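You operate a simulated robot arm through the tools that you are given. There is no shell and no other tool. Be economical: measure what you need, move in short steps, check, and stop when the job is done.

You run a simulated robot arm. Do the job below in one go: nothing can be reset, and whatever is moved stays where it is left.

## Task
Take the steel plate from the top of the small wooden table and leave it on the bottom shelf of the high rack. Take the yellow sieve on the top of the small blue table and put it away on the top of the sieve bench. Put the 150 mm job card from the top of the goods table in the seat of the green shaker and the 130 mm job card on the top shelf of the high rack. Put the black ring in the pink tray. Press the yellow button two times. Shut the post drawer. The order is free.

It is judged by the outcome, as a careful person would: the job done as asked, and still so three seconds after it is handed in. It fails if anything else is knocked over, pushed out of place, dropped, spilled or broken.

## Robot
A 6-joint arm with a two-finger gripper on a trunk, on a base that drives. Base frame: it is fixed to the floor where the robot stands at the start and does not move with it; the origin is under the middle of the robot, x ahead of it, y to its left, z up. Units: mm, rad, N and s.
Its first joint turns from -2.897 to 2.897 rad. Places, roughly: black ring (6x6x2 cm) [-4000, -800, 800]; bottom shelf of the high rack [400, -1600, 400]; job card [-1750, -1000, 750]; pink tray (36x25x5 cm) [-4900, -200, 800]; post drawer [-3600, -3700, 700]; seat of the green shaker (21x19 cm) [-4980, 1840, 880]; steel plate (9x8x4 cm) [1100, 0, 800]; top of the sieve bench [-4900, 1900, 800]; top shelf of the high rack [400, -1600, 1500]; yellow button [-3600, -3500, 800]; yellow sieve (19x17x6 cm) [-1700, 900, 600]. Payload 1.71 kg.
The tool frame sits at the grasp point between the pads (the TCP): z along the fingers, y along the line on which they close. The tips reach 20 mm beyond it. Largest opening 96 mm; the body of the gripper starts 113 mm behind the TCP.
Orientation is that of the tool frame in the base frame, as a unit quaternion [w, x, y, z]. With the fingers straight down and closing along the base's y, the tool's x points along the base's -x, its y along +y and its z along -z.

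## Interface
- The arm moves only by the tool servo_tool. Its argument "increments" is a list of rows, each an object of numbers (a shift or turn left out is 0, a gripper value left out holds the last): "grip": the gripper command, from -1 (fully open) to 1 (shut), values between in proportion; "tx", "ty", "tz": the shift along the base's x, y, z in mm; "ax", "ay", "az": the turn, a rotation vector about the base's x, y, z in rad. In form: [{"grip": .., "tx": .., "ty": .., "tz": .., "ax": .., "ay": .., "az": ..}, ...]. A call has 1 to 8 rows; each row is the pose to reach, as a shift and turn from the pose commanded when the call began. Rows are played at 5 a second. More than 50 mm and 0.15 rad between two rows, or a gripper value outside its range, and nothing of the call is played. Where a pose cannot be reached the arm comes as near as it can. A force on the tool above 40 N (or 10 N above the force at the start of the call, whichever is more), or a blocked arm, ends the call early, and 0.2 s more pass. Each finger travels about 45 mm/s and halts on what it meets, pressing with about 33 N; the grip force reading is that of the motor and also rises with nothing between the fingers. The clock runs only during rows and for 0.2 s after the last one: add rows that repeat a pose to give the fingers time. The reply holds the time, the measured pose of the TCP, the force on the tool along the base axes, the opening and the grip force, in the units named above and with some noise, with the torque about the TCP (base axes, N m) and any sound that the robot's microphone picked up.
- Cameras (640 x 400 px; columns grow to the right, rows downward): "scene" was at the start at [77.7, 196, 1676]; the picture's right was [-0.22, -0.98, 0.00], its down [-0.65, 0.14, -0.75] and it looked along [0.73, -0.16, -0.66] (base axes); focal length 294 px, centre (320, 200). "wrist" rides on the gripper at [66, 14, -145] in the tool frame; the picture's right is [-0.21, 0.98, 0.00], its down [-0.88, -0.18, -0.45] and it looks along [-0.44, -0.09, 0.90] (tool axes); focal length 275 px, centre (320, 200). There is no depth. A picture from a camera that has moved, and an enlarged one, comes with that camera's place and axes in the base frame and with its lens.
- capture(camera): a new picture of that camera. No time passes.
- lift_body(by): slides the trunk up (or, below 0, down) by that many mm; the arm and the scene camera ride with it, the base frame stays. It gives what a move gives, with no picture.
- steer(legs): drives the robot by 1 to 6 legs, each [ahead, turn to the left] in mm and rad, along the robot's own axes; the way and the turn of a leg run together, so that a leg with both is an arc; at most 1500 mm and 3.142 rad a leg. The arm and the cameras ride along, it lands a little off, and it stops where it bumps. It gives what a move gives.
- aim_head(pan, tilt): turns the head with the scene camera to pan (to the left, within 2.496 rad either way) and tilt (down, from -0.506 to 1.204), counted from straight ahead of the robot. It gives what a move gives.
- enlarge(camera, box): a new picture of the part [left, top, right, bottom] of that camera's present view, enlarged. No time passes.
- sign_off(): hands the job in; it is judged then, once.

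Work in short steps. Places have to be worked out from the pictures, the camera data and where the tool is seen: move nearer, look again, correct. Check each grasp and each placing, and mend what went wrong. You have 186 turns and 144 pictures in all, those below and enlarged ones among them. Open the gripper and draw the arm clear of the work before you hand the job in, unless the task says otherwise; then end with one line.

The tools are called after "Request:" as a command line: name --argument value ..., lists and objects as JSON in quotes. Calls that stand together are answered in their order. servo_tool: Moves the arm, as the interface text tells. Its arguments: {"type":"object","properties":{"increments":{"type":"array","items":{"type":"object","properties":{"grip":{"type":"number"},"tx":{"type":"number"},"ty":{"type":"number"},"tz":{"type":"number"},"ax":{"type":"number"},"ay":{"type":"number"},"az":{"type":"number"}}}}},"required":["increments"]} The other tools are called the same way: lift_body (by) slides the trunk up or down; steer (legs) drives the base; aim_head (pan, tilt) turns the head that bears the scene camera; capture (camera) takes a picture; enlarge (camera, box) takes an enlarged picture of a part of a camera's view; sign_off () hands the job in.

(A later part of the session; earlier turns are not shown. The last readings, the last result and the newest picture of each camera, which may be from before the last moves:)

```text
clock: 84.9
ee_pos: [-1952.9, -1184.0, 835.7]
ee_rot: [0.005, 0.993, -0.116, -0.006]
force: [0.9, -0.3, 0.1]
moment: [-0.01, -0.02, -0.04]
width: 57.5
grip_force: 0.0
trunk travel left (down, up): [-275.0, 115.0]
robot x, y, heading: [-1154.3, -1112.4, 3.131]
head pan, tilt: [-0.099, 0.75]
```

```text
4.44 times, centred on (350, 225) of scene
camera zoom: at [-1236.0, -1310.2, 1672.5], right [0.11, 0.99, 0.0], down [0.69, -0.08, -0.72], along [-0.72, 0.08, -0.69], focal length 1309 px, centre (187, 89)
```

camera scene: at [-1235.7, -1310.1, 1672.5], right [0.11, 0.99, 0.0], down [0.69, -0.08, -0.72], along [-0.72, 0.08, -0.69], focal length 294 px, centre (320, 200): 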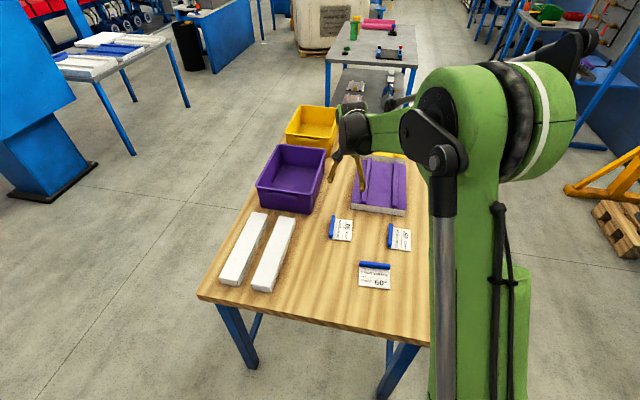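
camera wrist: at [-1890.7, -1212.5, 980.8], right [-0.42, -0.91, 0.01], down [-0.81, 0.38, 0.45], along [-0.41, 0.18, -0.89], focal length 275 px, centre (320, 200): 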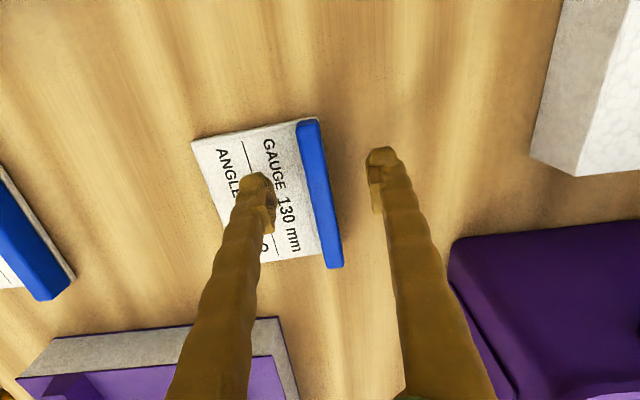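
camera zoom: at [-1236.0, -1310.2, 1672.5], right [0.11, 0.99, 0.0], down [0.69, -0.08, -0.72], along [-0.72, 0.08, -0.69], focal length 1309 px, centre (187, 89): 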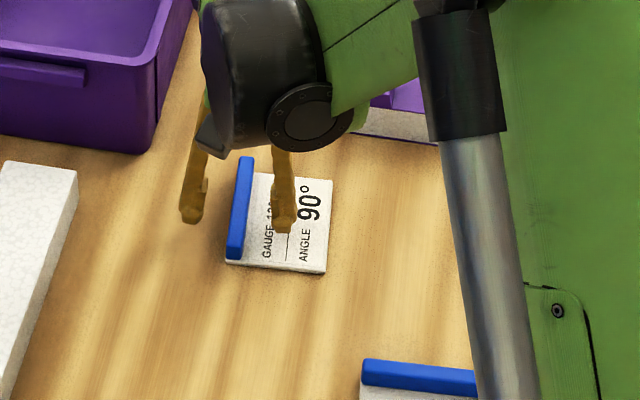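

Evidence suggests the lug top is near z 815–830, so tips may be already beside it. I ease down in 2–3 mm steps watching force.

Request:
servo_tool --increments '[{"tz": -3}, {"tz": -6}, {"tz": -9}, {"tz": -11}]'

Request:
servo_tool --increments '[{"tz": -2}, {"tz": -4}, {"tz": -6}]'

Request:
capture --camera "wrist"

Request:
enlarge --camera "scene" --box '[290, 180, 410, 270]'

```text
clock: 85.9
ee_pos: [-1953.8, -1183.8, 825.1]
ee_rot: [0.005, 0.993, -0.114, -0.007]
force: [0.3, -0.1, 0.5]
moment: [0.01, 0.0, 0.0]
width: 57.7
grip_force: 0.1
trunk travel left (down, up): [-275.0, 115.0]
robot x, y, heading: [-1151.8, -1107.9, 3.131]
head pan, tilt: [-0.099, 0.75]
```

```text
clock: 86.6
ee_pos: [-1938.9, -1183.9, 836.5]
ee_rot: [0.005, 0.993, -0.114, -0.014]
force: [0.6, -0.5, 0.3]
moment: [0.0, 0.11, -0.05]
width: 57.3
grip_force: 0.0
trunk travel left (down, up): [-275.0, 115.0]
robot x, y, heading: [-1152.2, -1110.6, 3.13]
head pan, tilt: [-0.099, 0.75]
stopped in row 3: the force on the tool passed its limit at 46 N (the readings are from after the stop); the commanded pose is now the measured one
```

```text
107 pictures are left
camera wrist: at [-1874.4, -1212.6, 979.2], right [-0.42, -0.91, 0.02], down [-0.8, 0.38, 0.47], along [-0.43, 0.18, -0.88], focal length 275 px, centre (320, 200)
```

wrist: 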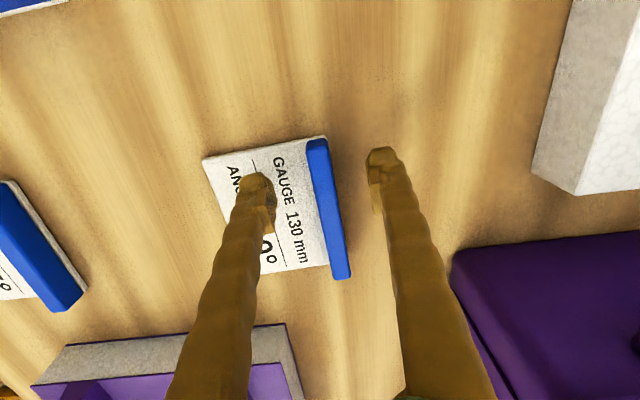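

```text
4.44 times, centred on (350, 225) of scene
camera zoom: at [-1232.9, -1310.0, 1672.5], right [0.11, 0.99, 0.0], down [0.69, -0.08, -0.72], along [-0.72, 0.08, -0.69], focal length 1309 px, centre (187, 89)
```

zoom: 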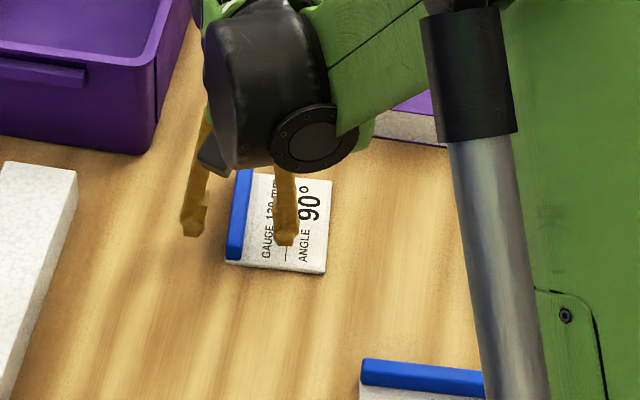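

Contact came with tips at z ≈ 800 (card surface). I return to x -1953 at TCP z ≈ 826 and close gently.

Request:
servo_tool --increments '[{"tx": -8, "tz": -3, "ay": -0.015}, {"tx": -15, "tz": -8, "ay": -0.015}, {"tx": -15, "tz": -10, "ay": -0.015, "grip": 0}, {"tx": -15, "tz": -10, "ay": -0.015, "grip": 0.3}, {"tx": -15, "tz": -10, "ay": -0.015, "grip": 0.5}, {"tx": -15, "tz": -10, "ay": -0.015, "grip": 0.8}, {"tx": -15, "tz": -10, "ay": -0.015, "grip": 1}, {"tx": -15, "tz": -10, "ay": -0.015, "grip": 1}]'

Request:
capture --camera "wrist"

```text
clock: 88.4
ee_pos: [-1956.5, -1185.0, 824.9]
ee_rot: [0.004, 0.994, -0.113, -0.008]
force: [-1.5, -12.9, 36.3]
moment: [-0.12, -0.05, -0.09]
width: 12.7
grip_force: 32.7
trunk travel left (down, up): [-275.0, 115.0]
robot x, y, heading: [-1150.5, -1110.7, 3.13]
head pan, tilt: [-0.099, 0.75]
```

```text
105 pictures are left
camera wrist: at [-1892.9, -1213.3, 970.0], right [-0.42, -0.91, 0.01], down [-0.8, 0.38, 0.45], along [-0.42, 0.18, -0.89], focal length 275 px, centre (320, 200)
```

wrist: 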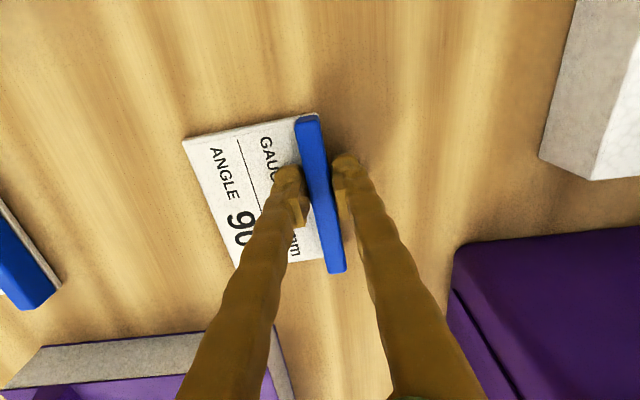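

Gripped at 12.7 mm. I lift it clear.

Request:
servo_tool --increments '[{"tz": 5, "grip": 1}, {"tz": 20}, {"tz": 50}, {"tz": 90}, {"tz": 130}, {"tz": 170}, {"tz": 200}]'

Request:
capture --camera "wrist"

```text
clock: 90.0
ee_pos: [-1957.0, -1184.6, 1022.7]
ee_rot: [0.005, 0.993, -0.114, -0.007]
force: [-0.3, -0.1, -0.3]
moment: [-0.02, -0.01, -0.01]
width: 12.4
grip_force: 33.3
trunk travel left (down, up): [-275.0, 115.0]
robot x, y, heading: [-1152.2, -1109.9, 3.127]
head pan, tilt: [-0.099, 0.75]
```

```text
104 pictures are left
camera wrist: at [-1893.9, -1212.5, 1167.5], right [-0.42, -0.91, 0.01], down [-0.81, 0.38, 0.45], along [-0.42, 0.18, -0.89], focal length 275 px, centre (320, 200)
```

wrist: 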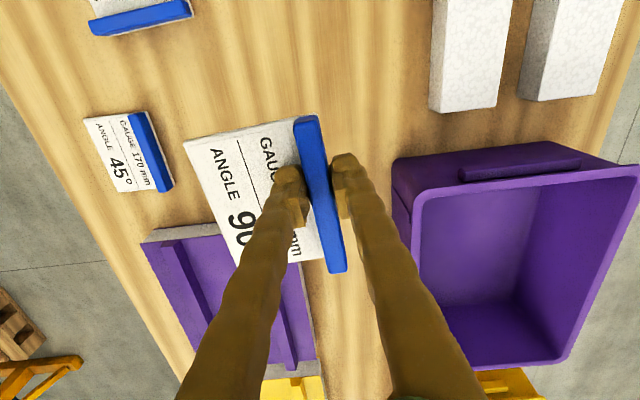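

Card held. I back off and turn to face the rack again, then raise the trunk to look at the top shelf.

Request:
steer --legs '[[-280, 0], [0, 2.87]]'

Request:
lift_body --by 115

Request:
aim_head --pan 0.0 --tilt 0.3

Request:
capture --camera "scene"

```text
clock: 102.9
ee_pos: [-78.5, -1273.9, 1022.6]
ee_rot: [0.006, 0.258, 0.966, 0.004]
force: [-0.1, 0.6, -1.5]
moment: [0.03, 0.03, 0.04]
width: 12.6
grip_force: 33.1
trunk travel left (down, up): [-275.0, 115.0]
robot x, y, heading: [-874.7, -1127.7, -0.302]
head pan, tilt: [-0.099, 0.75]
```

```text
clock: 104.4
ee_pos: [-93.3, -1268.8, 1149.2]
ee_rot: [0.014, 0.258, 0.966, 0.003]
force: [0.2, -0.3, -1.1]
moment: [-0.01, -0.03, -0.03]
width: 12.9
grip_force: 32.7
trunk travel left (down, up): [-390.0, 0.0]
robot x, y, heading: [-871.1, -1129.4, -0.305]
head pan, tilt: [-0.099, 0.75]
```

```text
clock: 105.3
ee_pos: [-92.4, -1270.1, 1148.7]
ee_rot: [0.015, 0.257, 0.966, 0.003]
force: [0.5, 0.1, 0.0]
moment: [0.03, 0.04, 0.02]
width: 12.3
grip_force: 33.1
trunk travel left (down, up): [-390.0, 0.0]
robot x, y, heading: [-872.8, -1122.9, -0.307]
head pan, tilt: [0.0, 0.3]
```

```text
103 pictures are left
camera scene: at [-725.1, -951.2, 1827.6], right [-0.3, -0.95, 0.0], down [-0.3, 0.09, -0.95], along [0.91, -0.28, -0.31], focal length 294 px, centre (320, 200)
```

scene: 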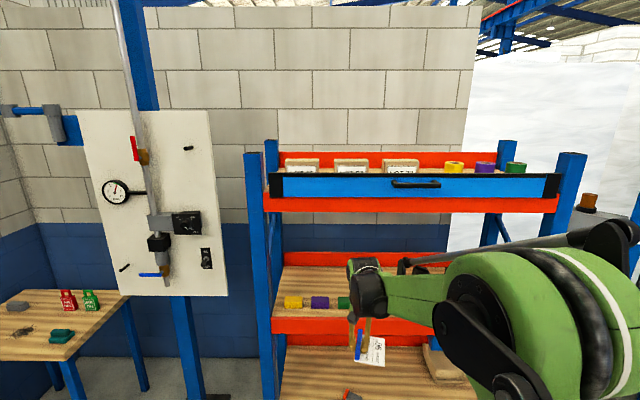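

A blue panel with a handle stands at the top shelf's front. I enlarge to understand it.

Request:
enlarge --camera "scene" --box '[235, 130, 595, 270]'

```text
1.78 times, centred on (415, 200) of scene
camera zoom: at [-725.1, -951.2, 1827.6], right [-0.3, -0.95, 0.0], down [-0.3, 0.09, -0.95], along [0.91, -0.28, -0.31], focal length 524 px, centre (151, 200)
```

zoom: 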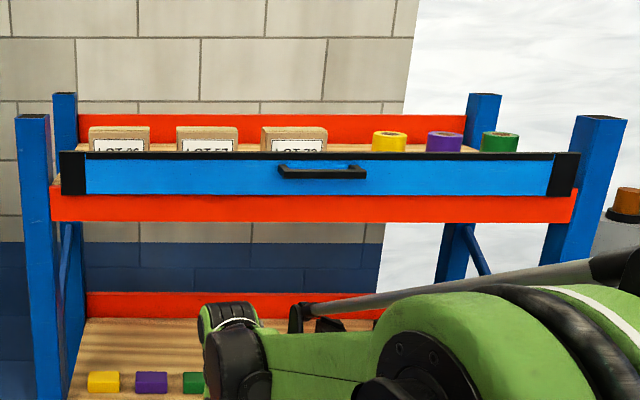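

The top shelf has a blue front guard up to z ≈ 1590 with the deck ≈ 1500 behind it, so I must come over it. I test raising the hand here by 400 mm first.

Request:
servo_tool --increments '[{"tz": 48}, {"tz": 96}, {"tz": 144}, {"tz": 192}, {"tz": 240}, {"tz": 288}, {"tz": 336}, {"tz": 384}]'

Request:
servo_tool --increments '[{"tz": 40}, {"tz": 80}, {"tz": 120}, {"tz": 150}, {"tz": 150}]'

Request:
capture --camera "scene"

Request:
capture --camera "wrist"

```text
clock: 107.1
ee_pos: [-92.0, -1269.7, 1533.6]
ee_rot: [0.014, 0.258, 0.966, 0.003]
force: [0.1, 0.3, -0.5]
moment: [0.05, -0.01, 0.0]
width: 12.6
grip_force: 32.8
trunk travel left (down, up): [-390.0, 0.0]
robot x, y, heading: [-876.0, -1125.1, -0.303]
head pan, tilt: [0.0, 0.3]
```

```text
clock: 108.3
ee_pos: [-89.6, -1271.8, 1677.3]
ee_rot: [0.014, 0.258, 0.966, 0.003]
force: [0.1, -0.4, -0.4]
moment: [0.03, -0.01, -0.01]
width: 12.4
grip_force: 33.0
out of reach, approached as far as the arm can: row 4, 5
trunk travel left (down, up): [-390.0, 0.0]
robot x, y, heading: [-877.5, -1119.8, -0.31]
head pan, tilt: [0.0, 0.3]
```

```text
101 pictures are left
camera scene: at [-725.4, -951.3, 1827.7], right [-0.3, -0.95, 0.0], down [-0.3, 0.09, -0.95], along [0.91, -0.28, -0.31], focal length 294 px, centre (320, 200)
```

scene: 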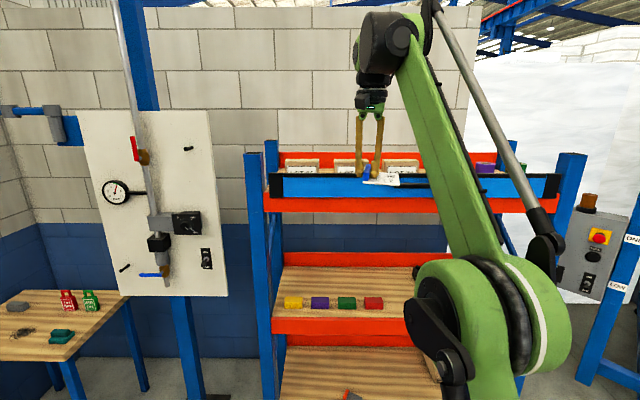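

```text
100 pictures are left
camera wrist: at [-142.9, -1226.7, 1821.4], right [0.67, 0.75, 0.02], down [0.66, -0.6, 0.46], along [0.36, -0.3, -0.89], focal length 275 px, centre (320, 200)
```

wrist: 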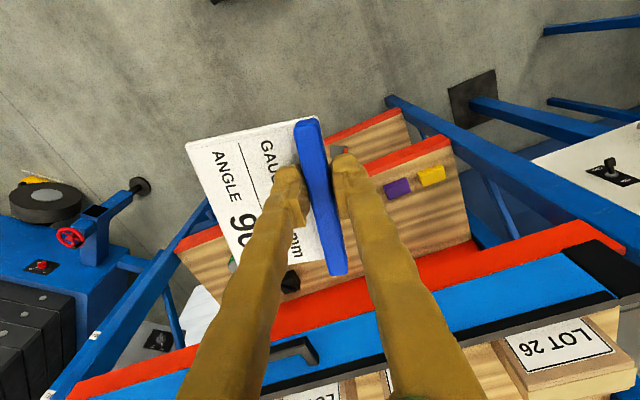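

At max height the forearm rises from below, so the TCP can only go a little past the guard. I turn the hand so the card extends inward (about +1.79 rad), lowering 20 mm to stay reachable.

Request:
servo_tool --increments '[{"tz": -20, "az": 0.13, "ay": 0.028}, {"tz": -20, "az": 0.26, "ay": 0.028}, {"tz": -20, "az": 0.39, "ay": 0.028}, {"tz": -20, "az": 0.52, "ay": 0.028}, {"tz": -20, "az": 0.65, "ay": 0.028}, {"tz": -20, "az": 0.78, "ay": 0.028}, {"tz": -20, "az": 0.91, "ay": 0.028}]'

Request:
servo_tool --increments '[{"az": 0.13}, {"az": 0.26}, {"az": 0.39}, {"az": 0.52}, {"az": 0.65}, {"az": 0.78}, {"az": 0.88}, {"az": 0.88}]'

Request:
capture --camera "wrist"

```text
clock: 109.9
ee_pos: [-94.4, -1269.5, 1651.5]
ee_rot: [-0.002, -0.194, 0.981, 0.006]
force: [-0.3, 0.2, -0.3]
moment: [0.03, 0.05, 0.0]
width: 12.5
grip_force: 33.5
trunk travel left (down, up): [-390.0, 0.0]
robot x, y, heading: [-873.2, -1119.8, -0.303]
head pan, tilt: [0.0, 0.3]
```

```text
clock: 111.7
ee_pos: [-93.2, -1271.0, 1651.8]
ee_rot: [-0.004, -0.593, 0.805, 0.006]
force: [-0.1, 0.3, -0.9]
moment: [0.04, 0.0, 0.01]
width: 12.4
grip_force: 32.7
trunk travel left (down, up): [-390.0, 0.0]
robot x, y, heading: [-873.7, -1123.5, -0.301]
head pan, tilt: [0.0, 0.3]
```

```text
99 pictures are left
camera wrist: at [-125.4, -1329.5, 1796.4], right [-0.87, 0.49, 0.01], down [0.44, 0.78, 0.44], along [0.21, 0.39, -0.9], focal length 275 px, centre (320, 200)
```

wrist: 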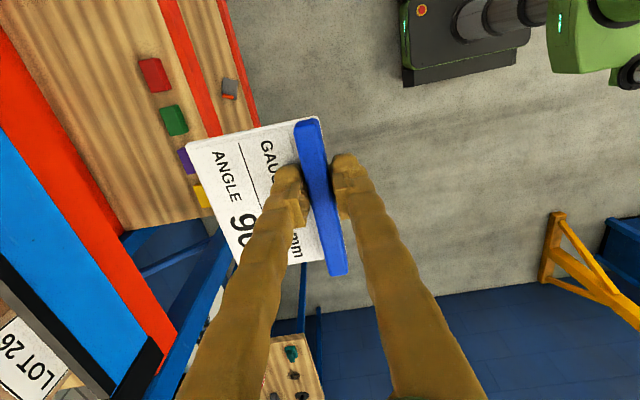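

The card now points inward. I drive 200 mm closer and look over the guard from the head camera.

Request:
steer --legs '[[220, 0]]'

Request:
aim_head --pan -0.15 --tilt 0.45

Request:
capture --camera "scene"

Request:
capture --camera "wrist"

```text
clock: 113.8
ee_pos: [117.7, -1337.8, 1651.7]
ee_rot: [-0.004, -0.592, 0.806, 0.006]
force: [0.8, -0.2, -1.0]
moment: [-0.02, 0.03, -0.01]
width: 12.6
grip_force: 32.8
trunk travel left (down, up): [-390.0, 0.0]
robot x, y, heading: [-663.3, -1187.7, -0.307]
head pan, tilt: [0.0, 0.3]
```

```text
clock: 114.5
ee_pos: [99.2, -1331.3, 1660.8]
ee_rot: [-0.001, -0.592, 0.806, 0.001]
force: [-0.8, 0.2, 0.1]
moment: [-0.06, -0.09, 0.02]
width: 12.4
grip_force: 32.7
trunk travel left (down, up): [-390.0, 0.0]
robot x, y, heading: [-665.7, -1192.6, -0.302]
head pan, tilt: [-0.15, 0.45]
```

```text
98 pictures are left
camera scene: at [-518.8, -1030.2, 1813.5], right [-0.44, -0.9, 0.0], down [-0.41, 0.2, -0.89], along [0.8, -0.39, -0.45], focal length 294 px, centre (320, 200)
```

scene: 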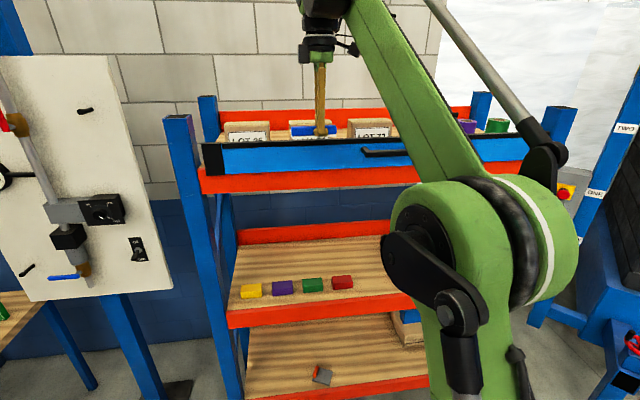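

```text
97 pictures are left
camera wrist: at [65.4, -1389.9, 1805.4], right [-0.87, 0.49, 0.0], down [0.44, 0.78, 0.44], along [0.22, 0.39, -0.9], focal length 275 px, centre (320, 200)
```

wrist: 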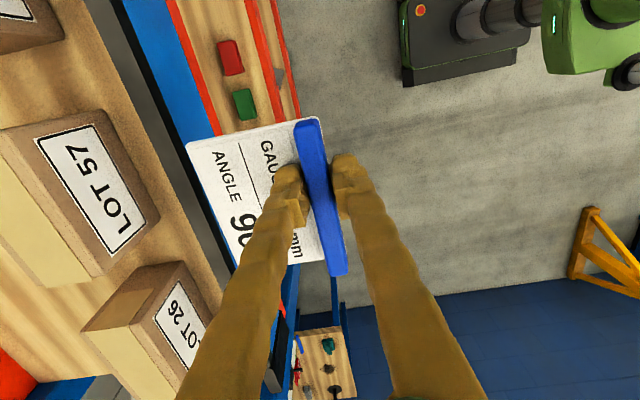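

Boxes leave only ≈ 95 mm behind the guard here. I look at the part of the shelf near the coloured rolls by turning the base -0.45 rad.

Request:
steer --legs '[[0, -0.45]]'

Request:
capture --camera "wrist"

Request:
capture --camera "scene"

```text
clock: 116.8
ee_pos: [-43.2, -1641.9, 1662.7]
ee_rot: [0.001, -0.398, 0.917, -0.001]
force: [0.4, 0.4, 0.1]
moment: [0.03, -0.02, -0.02]
width: 12.5
grip_force: 32.7
trunk travel left (down, up): [-390.0, 0.0]
robot x, y, heading: [-664.9, -1186.1, -0.753]
head pan, tilt: [-0.15, 0.45]
```

```text
96 pictures are left
camera wrist: at [-98.2, -1681.1, 1807.6], right [-0.57, 0.82, 0.0], down [0.73, 0.51, 0.45], along [0.37, 0.25, -0.9], focal length 275 px, centre (320, 200)
```

wrist: 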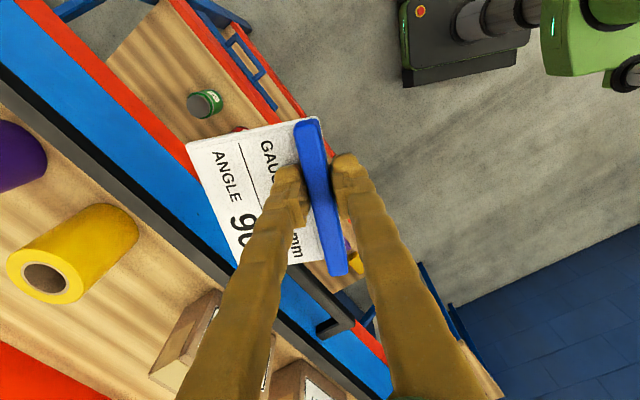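

```text
95 pictures are left
camera scene: at [-464.6, -1104.5, 1813.9], right [-0.79, -0.62, 0.0], down [-0.28, 0.35, -0.89], along [0.55, -0.7, -0.45], focal length 294 px, centre (320, 200)
```

scene: 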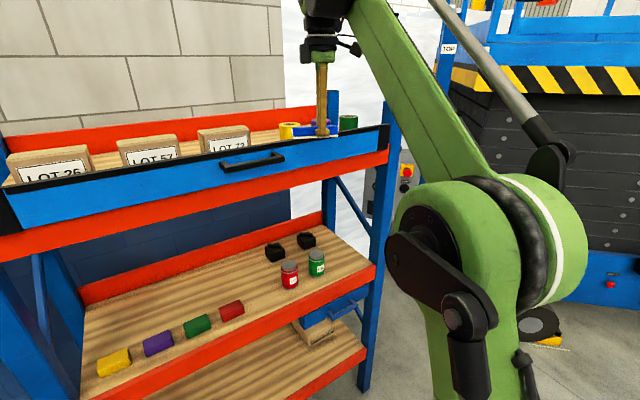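

There is a 144 mm gap between the LOT 73 box and the yellow roll, enough for the 107 × 86 mm card pointing inward. I reposition the base to stand square to that gap, about 170 mm short.

Request:
steer --legs '[[0, -1.133], [320, 0], [0, 1.576]]'

Request:
aim_head --pan -0.1 --tilt 0.45

Request:
capture --camera "wrist"

```text
clock: 129.8
ee_pos: [-27.4, -1616.4, 1672.3]
ee_rot: [0.005, -0.597, 0.802, -0.007]
force: [-1.5, -0.6, -0.3]
moment: [-0.05, -0.03, -0.03]
width: 12.7
grip_force: 32.9
trunk travel left (down, up): [-390.0, 0.0]
robot x, y, heading: [-758.4, -1498.1, -0.296]
head pan, tilt: [-0.15, 0.45]
```

```text
clock: 130.4
ee_pos: [-39.7, -1613.2, 1677.1]
ee_rot: [0.007, -0.596, 0.803, -0.011]
force: [1.2, -1.9, -1.6]
moment: [0.08, 0.25, -0.02]
width: 12.5
grip_force: 33.3
trunk travel left (down, up): [-390.0, 0.0]
robot x, y, heading: [-758.6, -1496.7, -0.293]
head pan, tilt: [-0.099, 0.45]
```

```text
94 pictures are left
camera wrist: at [-75.6, -1672.4, 1822.5], right [-0.88, 0.48, -0.02], down [0.42, 0.79, 0.45], along [0.23, 0.38, -0.89], focal length 275 px, centre (320, 200)
```

wrist: 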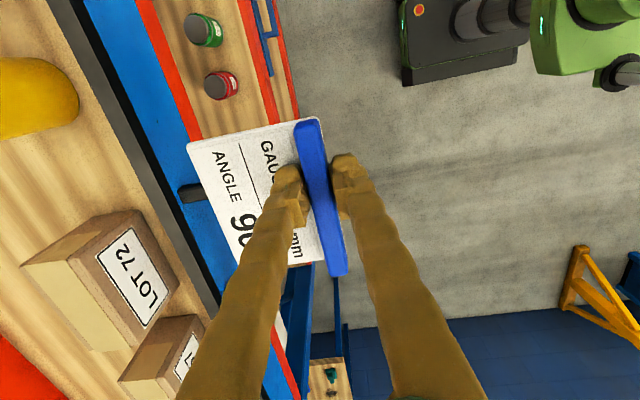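

Geometry confirmed: gap between along-rack 605 and 749. I drive 190 mm in at this height (card bottom ≈ 1640, above guard and boxes), then check.

Request:
steer --legs '[[190, 0]]'

Request:
capture --camera "wrist"

Request:
capture --camera "scene"

```text
clock: 132.3
ee_pos: [101.9, -1654.8, 1696.4]
ee_rot: [0.013, -0.597, 0.802, -0.018]
force: [0.6, -0.2, 0.0]
moment: [0.02, 0.07, 0.02]
width: 12.5
grip_force: 33.0
trunk travel left (down, up): [-390.0, 0.0]
robot x, y, heading: [-584.3, -1549.9, -0.295]
head pan, tilt: [-0.099, 0.45]
```

```text
93 pictures are left
camera wrist: at [63.0, -1713.6, 1839.9], right [-0.88, 0.48, -0.05], down [0.41, 0.79, 0.45], along [0.25, 0.38, -0.89], focal length 275 px, centre (320, 200)
```

wrist: 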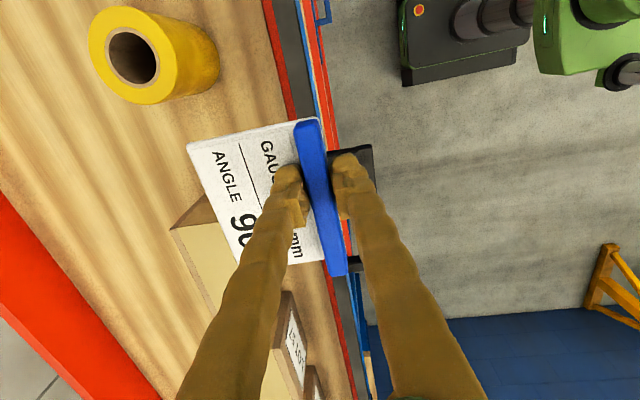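

```text
92 pictures are left
camera scene: at [-490.0, -1369.9, 1815.7], right [-0.38, -0.92, 0.0], down [-0.39, 0.16, -0.91], along [0.84, -0.35, -0.42], focal length 294 px, centre (320, 200)
```

scene: 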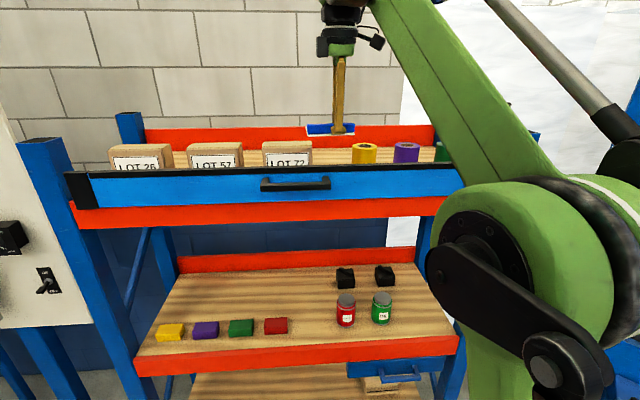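

The card is over the guard. I correct tilt and move to TCP (155, -1688), lowering to about z 1620.

Request:
servo_tool --increments '[{"tx": 15, "ty": -10, "tz": -10, "ax": 0.006, "ay": 0.02}, {"tx": 34, "ty": -22, "tz": -20, "ax": 0.013, "ay": 0.042}, {"tx": 53, "ty": -33, "tz": -40, "ax": 0.013, "ay": 0.042}, {"tx": 53, "ty": -33, "tz": -60, "ax": 0.013, "ay": 0.042}, {"tx": 53, "ty": -33, "tz": -60, "ax": 0.013, "ay": 0.042}]'

Request:
capture --camera "wrist"

Request:
capture --camera "scene"

```text
clock: 133.5
ee_pos: [170.7, -1694.6, 1628.4]
ee_rot: [-0.002, -0.597, 0.802, 0.003]
force: [-8.7, -1.5, 18.1]
moment: [1.03, -0.69, 0.45]
width: 13.4
grip_force: 32.9
trunk travel left (down, up): [-390.0, 0.0]
robot x, y, heading: [-581.9, -1551.7, -0.293]
head pan, tilt: [-0.099, 0.45]
```

```text
91 pictures are left
camera wrist: at [138.6, -1754.8, 1774.2], right [-0.88, 0.48, 0.01], down [0.43, 0.78, 0.44], along [0.21, 0.39, -0.9], focal length 275 px, centre (320, 200)
```

wrist: 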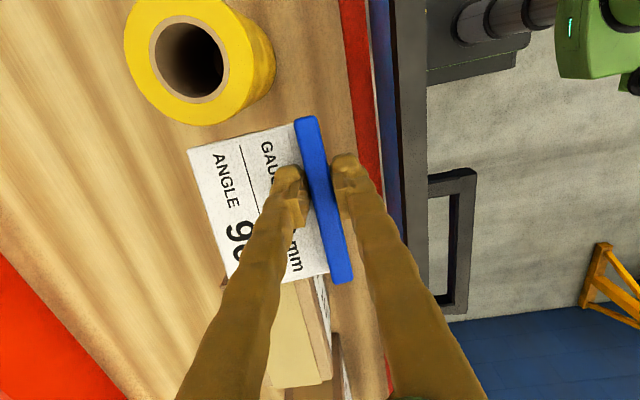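

```text
90 pictures are left
camera scene: at [-482.4, -1373.1, 1815.7], right [-0.38, -0.92, 0.0], down [-0.39, 0.17, -0.9], along [0.84, -0.35, -0.43], focal length 294 px, centre (320, 200)
```

scene: 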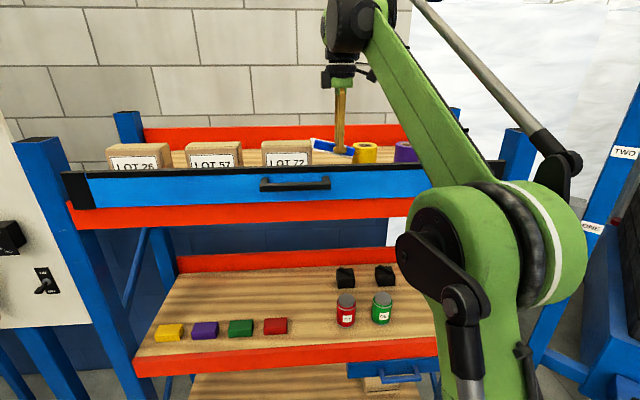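

The card touched the box's corner (18 N, card tipped). I raise immediately by 40 mm and look.

Request:
servo_tool --increments '[{"tz": 10}, {"tz": 20}, {"tz": 40}, {"tz": 40}]'

Request:
capture --camera "wrist"

Request:
enlarge --camera "scene" --box '[230, 80, 450, 220]'

```text
clock: 134.5
ee_pos: [181.4, -1697.9, 1662.2]
ee_rot: [-0.004, -0.596, 0.803, 0.005]
force: [0.6, 0.1, -0.7]
moment: [0.04, 0.0, 0.01]
width: 12.4
grip_force: 32.9
trunk travel left (down, up): [-390.0, 0.0]
robot x, y, heading: [-581.0, -1552.3, -0.296]
head pan, tilt: [-0.099, 0.45]
```

```text
89 pictures are left
camera wrist: at [151.0, -1757.8, 1807.9], right [-0.88, 0.48, 0.01], down [0.43, 0.78, 0.44], along [0.2, 0.39, -0.9], focal length 275 px, centre (320, 200)
```

wrist: 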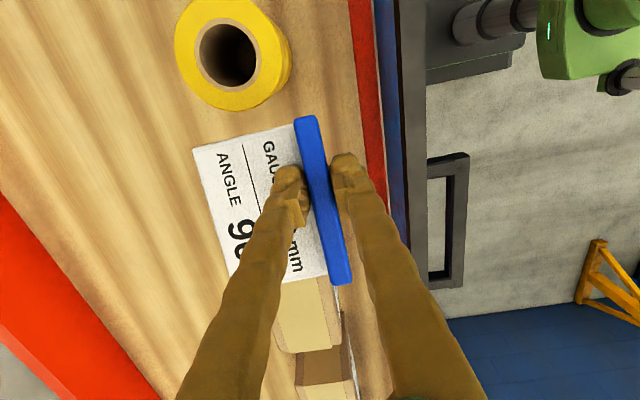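

```text
2.86 times, centred on (340, 150) of scene
camera zoom: at [-437.1, -1386.1, 1813.4], right [-0.38, -0.92, 0.0], down [-0.42, 0.17, -0.89], along [0.82, -0.34, -0.45], focal length 841 px, centre (263, 343)
```

zoom: 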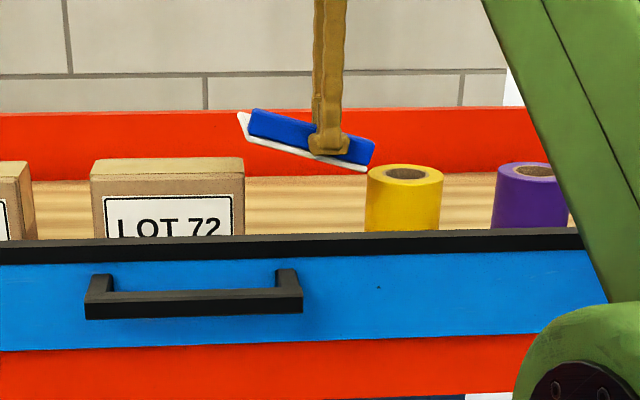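

Card rolled ≈ 15° in the grip but is held; the box stayed put. The TCP had drifted deeper (depth 48 instead of 20). I pull outward to (147, -1688) at this height and re-measure.

Request:
servo_tool --increments '[{"tx": -12, "ty": 3}, {"tx": -24, "ty": 7}, {"tx": -35, "ty": 10}, {"tx": -35, "ty": 10}, {"tx": -35, "ty": 10}]'

Request:
capture --camera "wrist"

```text
clock: 135.7
ee_pos: [143.9, -1686.1, 1664.1]
ee_rot: [-0.002, -0.596, 0.803, 0.004]
force: [-0.3, -0.3, -0.3]
moment: [-0.02, -0.01, -0.01]
width: 12.6
grip_force: 32.9
trunk travel left (down, up): [-390.0, 0.0]
robot x, y, heading: [-584.0, -1552.7, -0.294]
head pan, tilt: [-0.099, 0.45]
```

```text
87 pictures are left
camera wrist: at [112.2, -1746.2, 1809.9], right [-0.88, 0.48, 0.01], down [0.43, 0.78, 0.44], along [0.2, 0.39, -0.9], focal length 275 px, centre (320, 200)
```

wrist: 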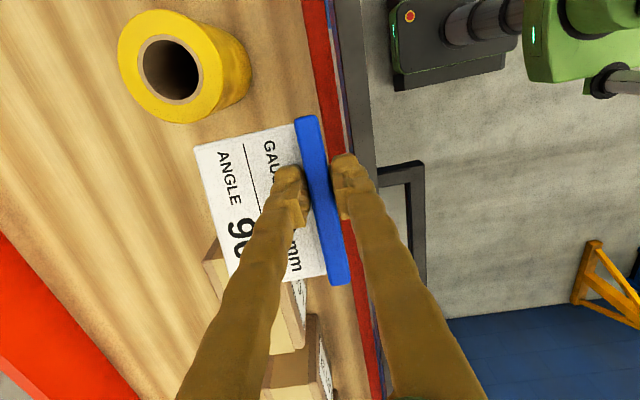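

I enlarge the wrist view to measure the gap between box and roll more precisely.

Request:
enlarge --camera "wrist" --box '[110, 0, 390, 400]'

Request:
enlarge --camera "scene" --box '[90, 90, 490, 290]'

```text
1.00 times, centred on (250, 200) of wrist (not enlarged: the box is as wide or as high as the picture)
camera zoom: at [112.2, -1746.2, 1809.9], right [-0.88, 0.48, 0.01], down [0.43, 0.78, 0.44], along [0.2, 0.39, -0.9], focal length 275 px, centre (390, 200)
```

zoom: 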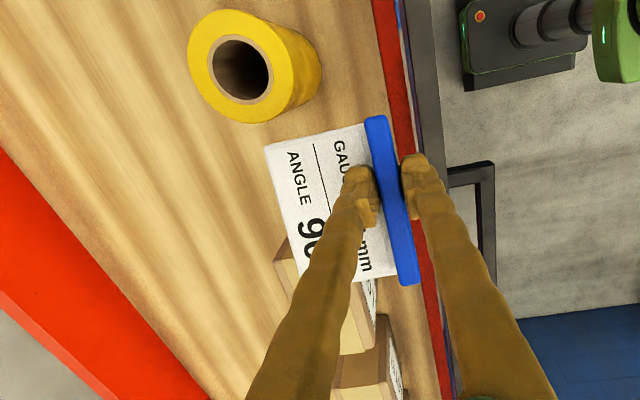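

```text
1.60 times, centred on (290, 190) of scene
camera zoom: at [-439.9, -1385.1, 1813.8], right [-0.38, -0.92, 0.0], down [-0.42, 0.17, -0.89], along [0.82, -0.34, -0.45], focal length 471 px, centre (368, 216)
```

zoom: 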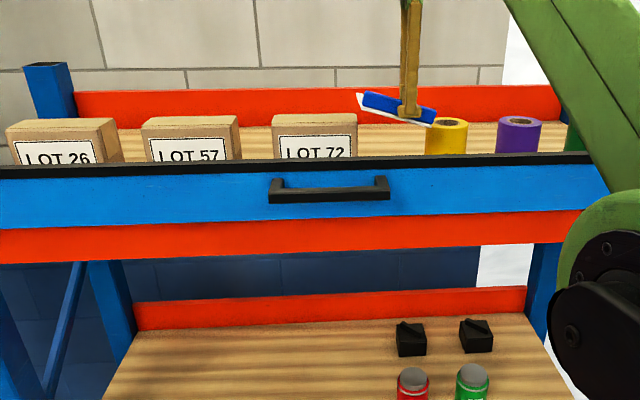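

Gap ≈ 125 mm, too snug for the 107 mm side. I'll swing the card -90° so its 86 mm side spans the gap; first I move outward and up, turning in two calls.

Request:
servo_tool --increments '[{"tx": -8, "ty": 14, "tz": 8, "az": 0}, {"tx": -20, "ty": 28, "tz": 10, "az": -0.14}, {"tx": -33, "ty": 42, "tz": 10, "az": -0.28}, {"tx": -33, "ty": 56, "tz": 10, "az": -0.42}, {"tx": -33, "ty": 56, "tz": 10, "az": -0.56}, {"tx": -33, "ty": 56, "tz": 10, "az": -0.7}, {"tx": -33, "ty": 56, "tz": 10, "az": -0.84}, {"tx": -33, "ty": 56, "tz": 10, "az": -0.98}]'

Request:
servo_tool --increments '[{"az": -0.14}, {"az": -0.28}, {"az": -0.42}, {"az": -0.56}, {"az": -0.59}, {"az": -0.59}]'

Request:
capture --camera "wrist"

Request:
capture --camera "scene"

```text
clock: 137.5
ee_pos: [109.6, -1631.4, 1675.9]
ee_rot: [-0.001, -0.147, 0.989, 0.005]
force: [0.0, 0.2, -0.8]
moment: [0.02, -0.01, -0.02]
width: 12.6
grip_force: 32.9
trunk travel left (down, up): [-390.0, 0.0]
robot x, y, heading: [-579.2, -1551.8, -0.296]
head pan, tilt: [-0.099, 0.45]
```

```text
clock: 138.9
ee_pos: [110.7, -1629.3, 1675.1]
ee_rot: [0.001, 0.147, 0.989, 0.005]
force: [-1.0, 0.0, -1.2]
moment: [0.03, -0.04, 0.01]
width: 12.4
grip_force: 32.7
trunk travel left (down, up): [-390.0, 0.0]
robot x, y, heading: [-582.8, -1548.8, -0.296]
head pan, tilt: [-0.099, 0.45]
```

```text
84 pictures are left
camera wrist: at [50.8, -1600.1, 1820.6], right [0.48, 0.88, 0.01], down [0.78, -0.43, 0.44], along [0.39, -0.2, -0.9], focal length 275 px, centre (320, 200)
```

wrist: 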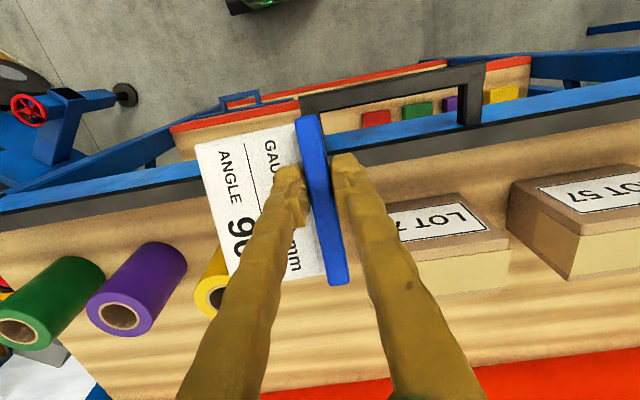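

```text
83 pictures are left
camera scene: at [-439.5, -1385.2, 1813.8], right [-0.38, -0.92, 0.0], down [-0.42, 0.17, -0.89], along [0.82, -0.34, -0.45], focal length 294 px, centre (320, 200)
```

scene: 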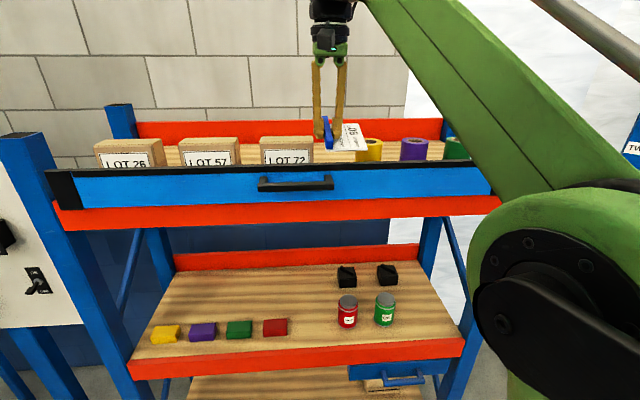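

Good view. I move inward to about (185, -1654), still above everything.

Request:
servo_tool --increments '[{"tx": 19, "ty": -6}, {"tx": 38, "ty": -12}, {"tx": 56, "ty": -18}, {"tx": 74, "ty": -24}, {"tx": 74, "ty": -24}, {"tx": 74, "ty": -24}]'

Request:
capture --camera "wrist"

Request:
capture --camera "scene"

```text
clock: 140.3
ee_pos: [185.1, -1654.5, 1675.6]
ee_rot: [0.0, 0.145, 0.989, 0.005]
force: [-0.5, -0.7, -0.4]
moment: [0.02, 0.0, -0.02]
width: 12.5
grip_force: 33.0
trunk travel left (down, up): [-390.0, 0.0]
robot x, y, heading: [-583.3, -1551.2, -0.295]
head pan, tilt: [-0.099, 0.45]
```

```text
82 pictures are left
camera wrist: at [124.8, -1624.2, 1820.7], right [0.48, 0.88, 0.01], down [0.79, -0.43, 0.44], along [0.39, -0.2, -0.9], focal length 275 px, centre (320, 200)
```

wrist: 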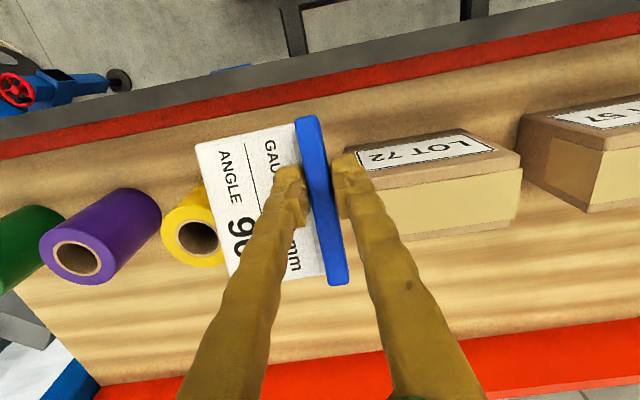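

```text
81 pictures are left
camera scene: at [-439.4, -1385.3, 1813.8], right [-0.38, -0.92, 0.0], down [-0.42, 0.17, -0.89], along [0.82, -0.34, -0.45], focal length 294 px, centre (320, 200)
```

scene: 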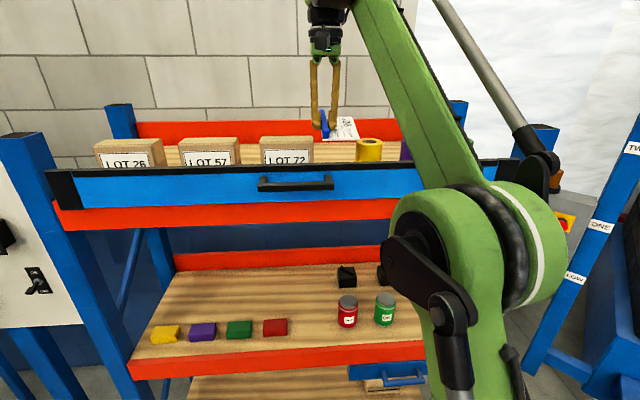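

Numbers give ≈ 20 mm margins both sides. I descend to z ≈ 1575 watching force.

Request:
servo_tool --increments '[{"tz": -20}, {"tz": -40}, {"tz": -60}, {"tz": -80}, {"tz": -100}, {"tz": -100}]'

Request:
capture --camera "wrist"

Request:
capture --camera "scene"

```text
clock: 141.7
ee_pos: [184.9, -1654.9, 1575.5]
ee_rot: [0.001, 0.146, 0.989, 0.005]
force: [1.0, -0.5, -0.6]
moment: [0.04, -0.01, 0.04]
width: 12.4
grip_force: 32.7
trunk travel left (down, up): [-390.0, 0.0]
robot x, y, heading: [-583.3, -1554.0, -0.291]
head pan, tilt: [-0.099, 0.45]
```

```text
80 pictures are left
camera wrist: at [125.2, -1624.6, 1720.7], right [0.48, 0.88, 0.01], down [0.79, -0.43, 0.44], along [0.39, -0.2, -0.9], focal length 275 px, centre (320, 200)
```

wrist: 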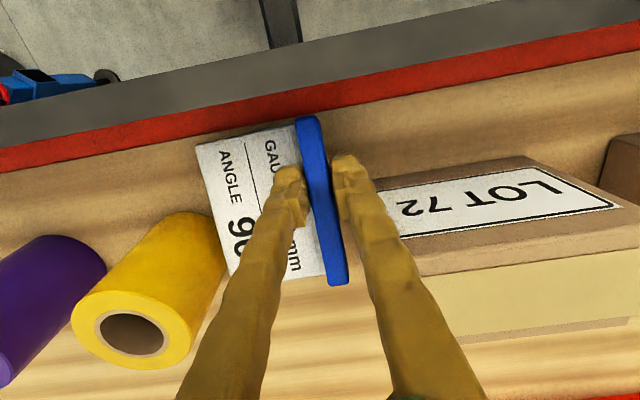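

```text
79 pictures are left
camera scene: at [-439.4, -1385.2, 1813.8], right [-0.38, -0.92, 0.0], down [-0.42, 0.17, -0.89], along [0.82, -0.34, -0.45], focal length 294 px, centre (320, 200)
```

scene: 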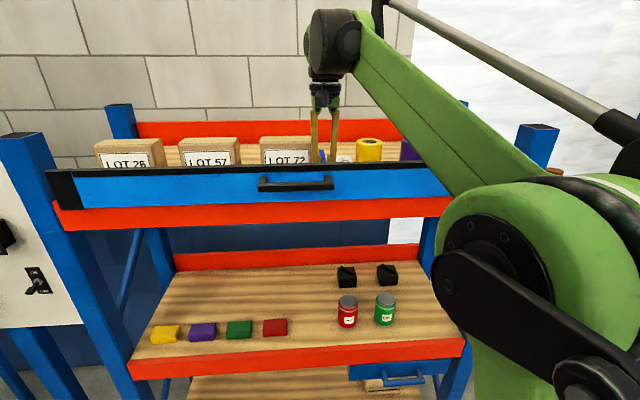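

Clear on both sides. I shift 8 mm inward and ease down toward contact (expected ≈ 1548).

Request:
servo_tool --increments '[{"tx": 8, "ty": -2, "tz": -8}, {"tx": 8, "ty": -2, "tz": -16}, {"tx": 8, "ty": -2, "tz": -22}, {"tx": 8, "ty": -2, "tz": -25}, {"tx": 8, "ty": -2, "tz": -28}]'

Request:
capture --camera "wrist"

```text
clock: 142.9
ee_pos: [191.9, -1657.1, 1547.7]
ee_rot: [0.001, 0.145, 0.989, 0.004]
force: [5.9, -0.2, 20.7]
moment: [-0.06, 0.66, 0.0]
width: 12.4
grip_force: 33.3
trunk travel left (down, up): [-390.0, 0.0]
robot x, y, heading: [-580.4, -1548.2, -0.291]
head pan, tilt: [-0.099, 0.45]
```

```text
78 pictures are left
camera wrist: at [132.0, -1626.8, 1692.8], right [0.48, 0.88, 0.01], down [0.79, -0.43, 0.44], along [0.39, -0.2, -0.9], focal length 275 px, centre (320, 200)
```

wrist: 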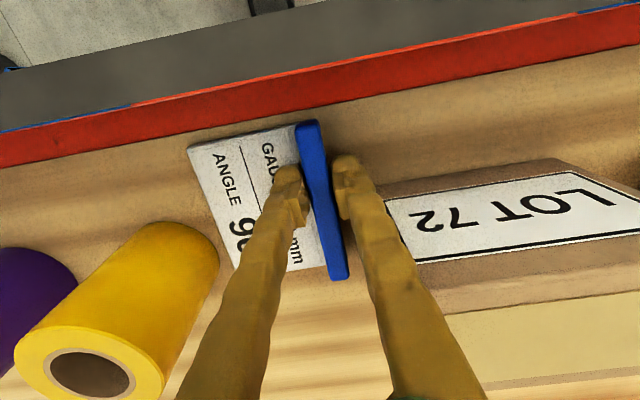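

The low end touches and the card is rolling flat in the grip. I press a few mm more gently.

Request:
servo_tool --increments '[{"tz": -1.5}, {"tz": -3}, {"tz": -4}, {"tz": -4}]'

Request:
capture --camera "wrist"

```text
clock: 143.6
ee_pos: [162.1, -1647.6, 1559.4]
ee_rot: [0.012, 0.145, 0.989, 0.003]
force: [11.3, -4.5, 2.1]
moment: [-0.11, -0.29, -0.1]
width: 12.5
grip_force: 33.2
trunk travel left (down, up): [-390.0, 0.0]
robot x, y, heading: [-583.5, -1551.9, -0.292]
head pan, tilt: [-0.099, 0.45]
stopped in row 3: the force on the tool passed its limit at 43 N (the readings are from after the stop); the commanded pose is now the measured one
```

```text
77 pictures are left
camera wrist: at [98.9, -1617.4, 1702.8], right [0.48, 0.88, 0.01], down [0.78, -0.43, 0.46], along [0.41, -0.21, -0.89], focal length 275 px, centre (320, 200)
```

wrist: 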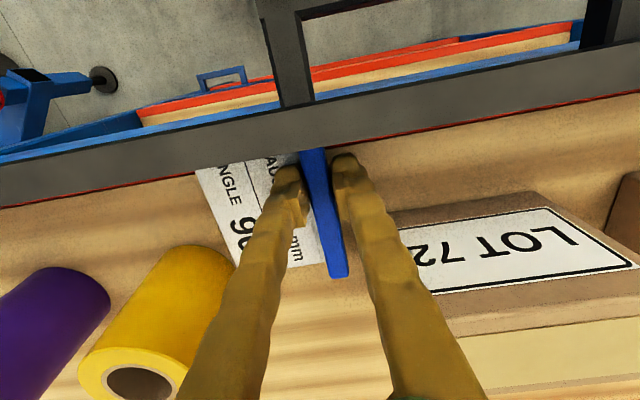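

The recoil pushed the hand outward against the guard. I move inward 30 mm again and level the tool.

Request:
servo_tool --increments '[{"tx": 10, "ty": -3, "tz": 1, "ay": 0.008}, {"tx": 20, "ty": -6, "tz": 2, "ay": 0.016}, {"tx": 32, "ty": -10, "tz": 2, "ay": 0.025}, {"tx": 32, "ty": -10, "tz": 0, "ay": 0.025}, {"tx": 32, "ty": -10, "tz": 0, "ay": 0.025}]'

Request:
capture --camera "wrist"

Request:
enlarge --camera "scene" --box '[230, 80, 450, 220]'

```text
clock: 144.8
ee_pos: [201.0, -1659.9, 1555.9]
ee_rot: [-0.004, 0.145, 0.989, 0.002]
force: [-0.3, 0.3, -0.5]
moment: [0.0, -0.04, 0.0]
width: 12.2
grip_force: 33.6
trunk travel left (down, up): [-390.0, 0.0]
robot x, y, heading: [-583.0, -1552.4, -0.292]
head pan, tilt: [-0.099, 0.45]
```

```text
76 pictures are left
camera wrist: at [143.7, -1629.5, 1701.6], right [0.48, 0.88, 0.0], down [0.79, -0.43, 0.44], along [0.38, -0.21, -0.9], focal length 275 px, centre (320, 200)
```

wrist: 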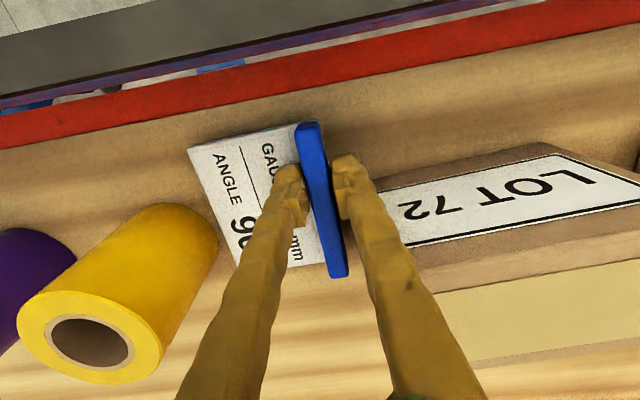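

```text
2.86 times, centred on (340, 150) of scene
camera zoom: at [-440.3, -1385.0, 1813.8], right [-0.38, -0.92, 0.0], down [-0.41, 0.17, -0.89], along [0.83, -0.34, -0.45], focal length 841 px, centre (263, 343)
```

zoom: 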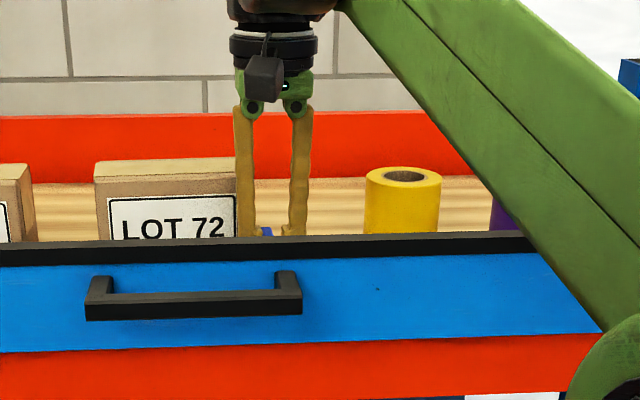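

Free again at z 1556. I lower slowly to light contact.

Request:
servo_tool --increments '[{"tx": -8, "ty": 2, "tz": -3}, {"tx": -8, "ty": 2, "tz": -6}, {"tx": -8, "ty": 2, "tz": -8}, {"tx": -8, "ty": 2, "tz": -10}]'

Request:
servo_tool --increments '[{"tz": -1}, {"tz": -2}, {"tz": -3}]'

```text
clock: 145.8
ee_pos: [192.2, -1657.2, 1545.7]
ee_rot: [-0.004, 0.146, 0.989, 0.002]
force: [2.1, 0.5, 12.1]
moment: [-0.34, -0.8, 0.07]
width: 12.7
grip_force: 34.0
trunk travel left (down, up): [-390.0, 0.0]
robot x, y, heading: [-581.0, -1552.6, -0.299]
head pan, tilt: [-0.099, 0.45]
```

```text
clock: 146.3
ee_pos: [162.6, -1649.2, 1559.9]
ee_rot: [0.007, 0.146, 0.989, 0.0]
force: [3.2, -1.8, -1.5]
moment: [-0.01, -0.17, 0.0]
width: 12.4
grip_force: 33.3
trunk travel left (down, up): [-390.0, 0.0]
robot x, y, heading: [-584.7, -1549.2, -0.293]
head pan, tilt: [-0.099, 0.45]
stopped in row 2: the force on the tool passed its limit at 44 N (the readings are from after the stop); the commanded pose is now the measured one
```

Contact is now at the other end at z ≈ 1546, so the card is near flat there. I go back in, lower to 1546 and open in the same call.

Request:
servo_tool --increments '[{"tx": 10, "ty": -3, "tz": 0, "ay": 0.007}, {"tx": 20, "ty": -6, "tz": 0, "ay": 0.012}, {"tx": 26, "ty": -8, "tz": 0, "ay": 0.014}, {"tx": 26, "ty": -8, "tz": -4, "ay": 0.014}, {"tx": 26, "ty": -8, "tz": -4, "ay": 0.014}]'

```text
clock: 147.5
ee_pos: [198.4, -1660.1, 1551.8]
ee_rot: [-0.003, 0.145, 0.989, 0.0]
force: [-0.5, 0.7, -0.9]
moment: [-0.02, -0.06, 0.01]
width: 12.9
grip_force: 32.9
trunk travel left (down, up): [-390.0, 0.0]
robot x, y, heading: [-580.7, -1551.7, -0.294]
head pan, tilt: [-0.099, 0.45]
```

Lower 5 mm, then open slightly and rise.

Request:
servo_tool --increments '[{"tx": -5, "ty": 1, "tz": -3, "grip": 1}, {"tx": -5, "ty": 1, "tz": -5, "grip": 1}, {"tx": -5, "ty": 1, "tz": -5, "grip": 0.45}, {"tx": -5, "ty": 1, "tz": -5, "grip": 0.45}, {"tx": -5, "ty": 1, "tz": -5, "grip": 0.45}, {"tx": -5, "ty": 1, "tz": 15}, {"tx": -5, "ty": 1, "tz": 50}, {"tx": -5, "ty": 1, "tz": 90}]'

Request:
capture --camera "wrist"

```text
clock: 149.3
ee_pos: [193.0, -1658.1, 1640.0]
ee_rot: [-0.003, 0.146, 0.989, 0.001]
force: [0.4, 0.5, 0.3]
moment: [-0.02, 0.0, -0.04]
width: 26.6
grip_force: 0.1
trunk travel left (down, up): [-390.0, 0.0]
robot x, y, heading: [-580.4, -1552.1, -0.3]
head pan, tilt: [-0.099, 0.45]
```

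```text
74 pictures are left
camera wrist: at [135.1, -1627.5, 1786.0], right [0.48, 0.88, 0.0], down [0.79, -0.43, 0.44], along [0.38, -0.21, -0.9], focal length 275 px, centre (320, 200)
```

wrist: 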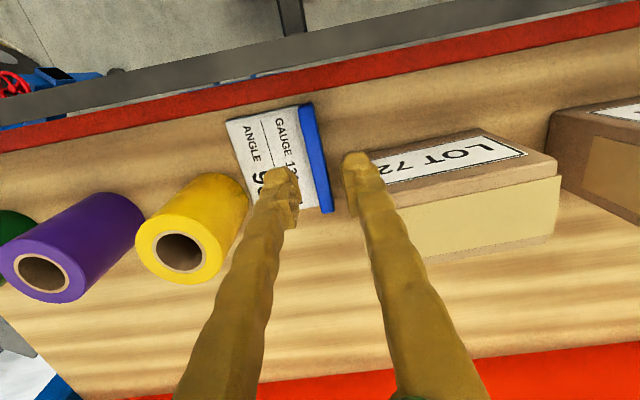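

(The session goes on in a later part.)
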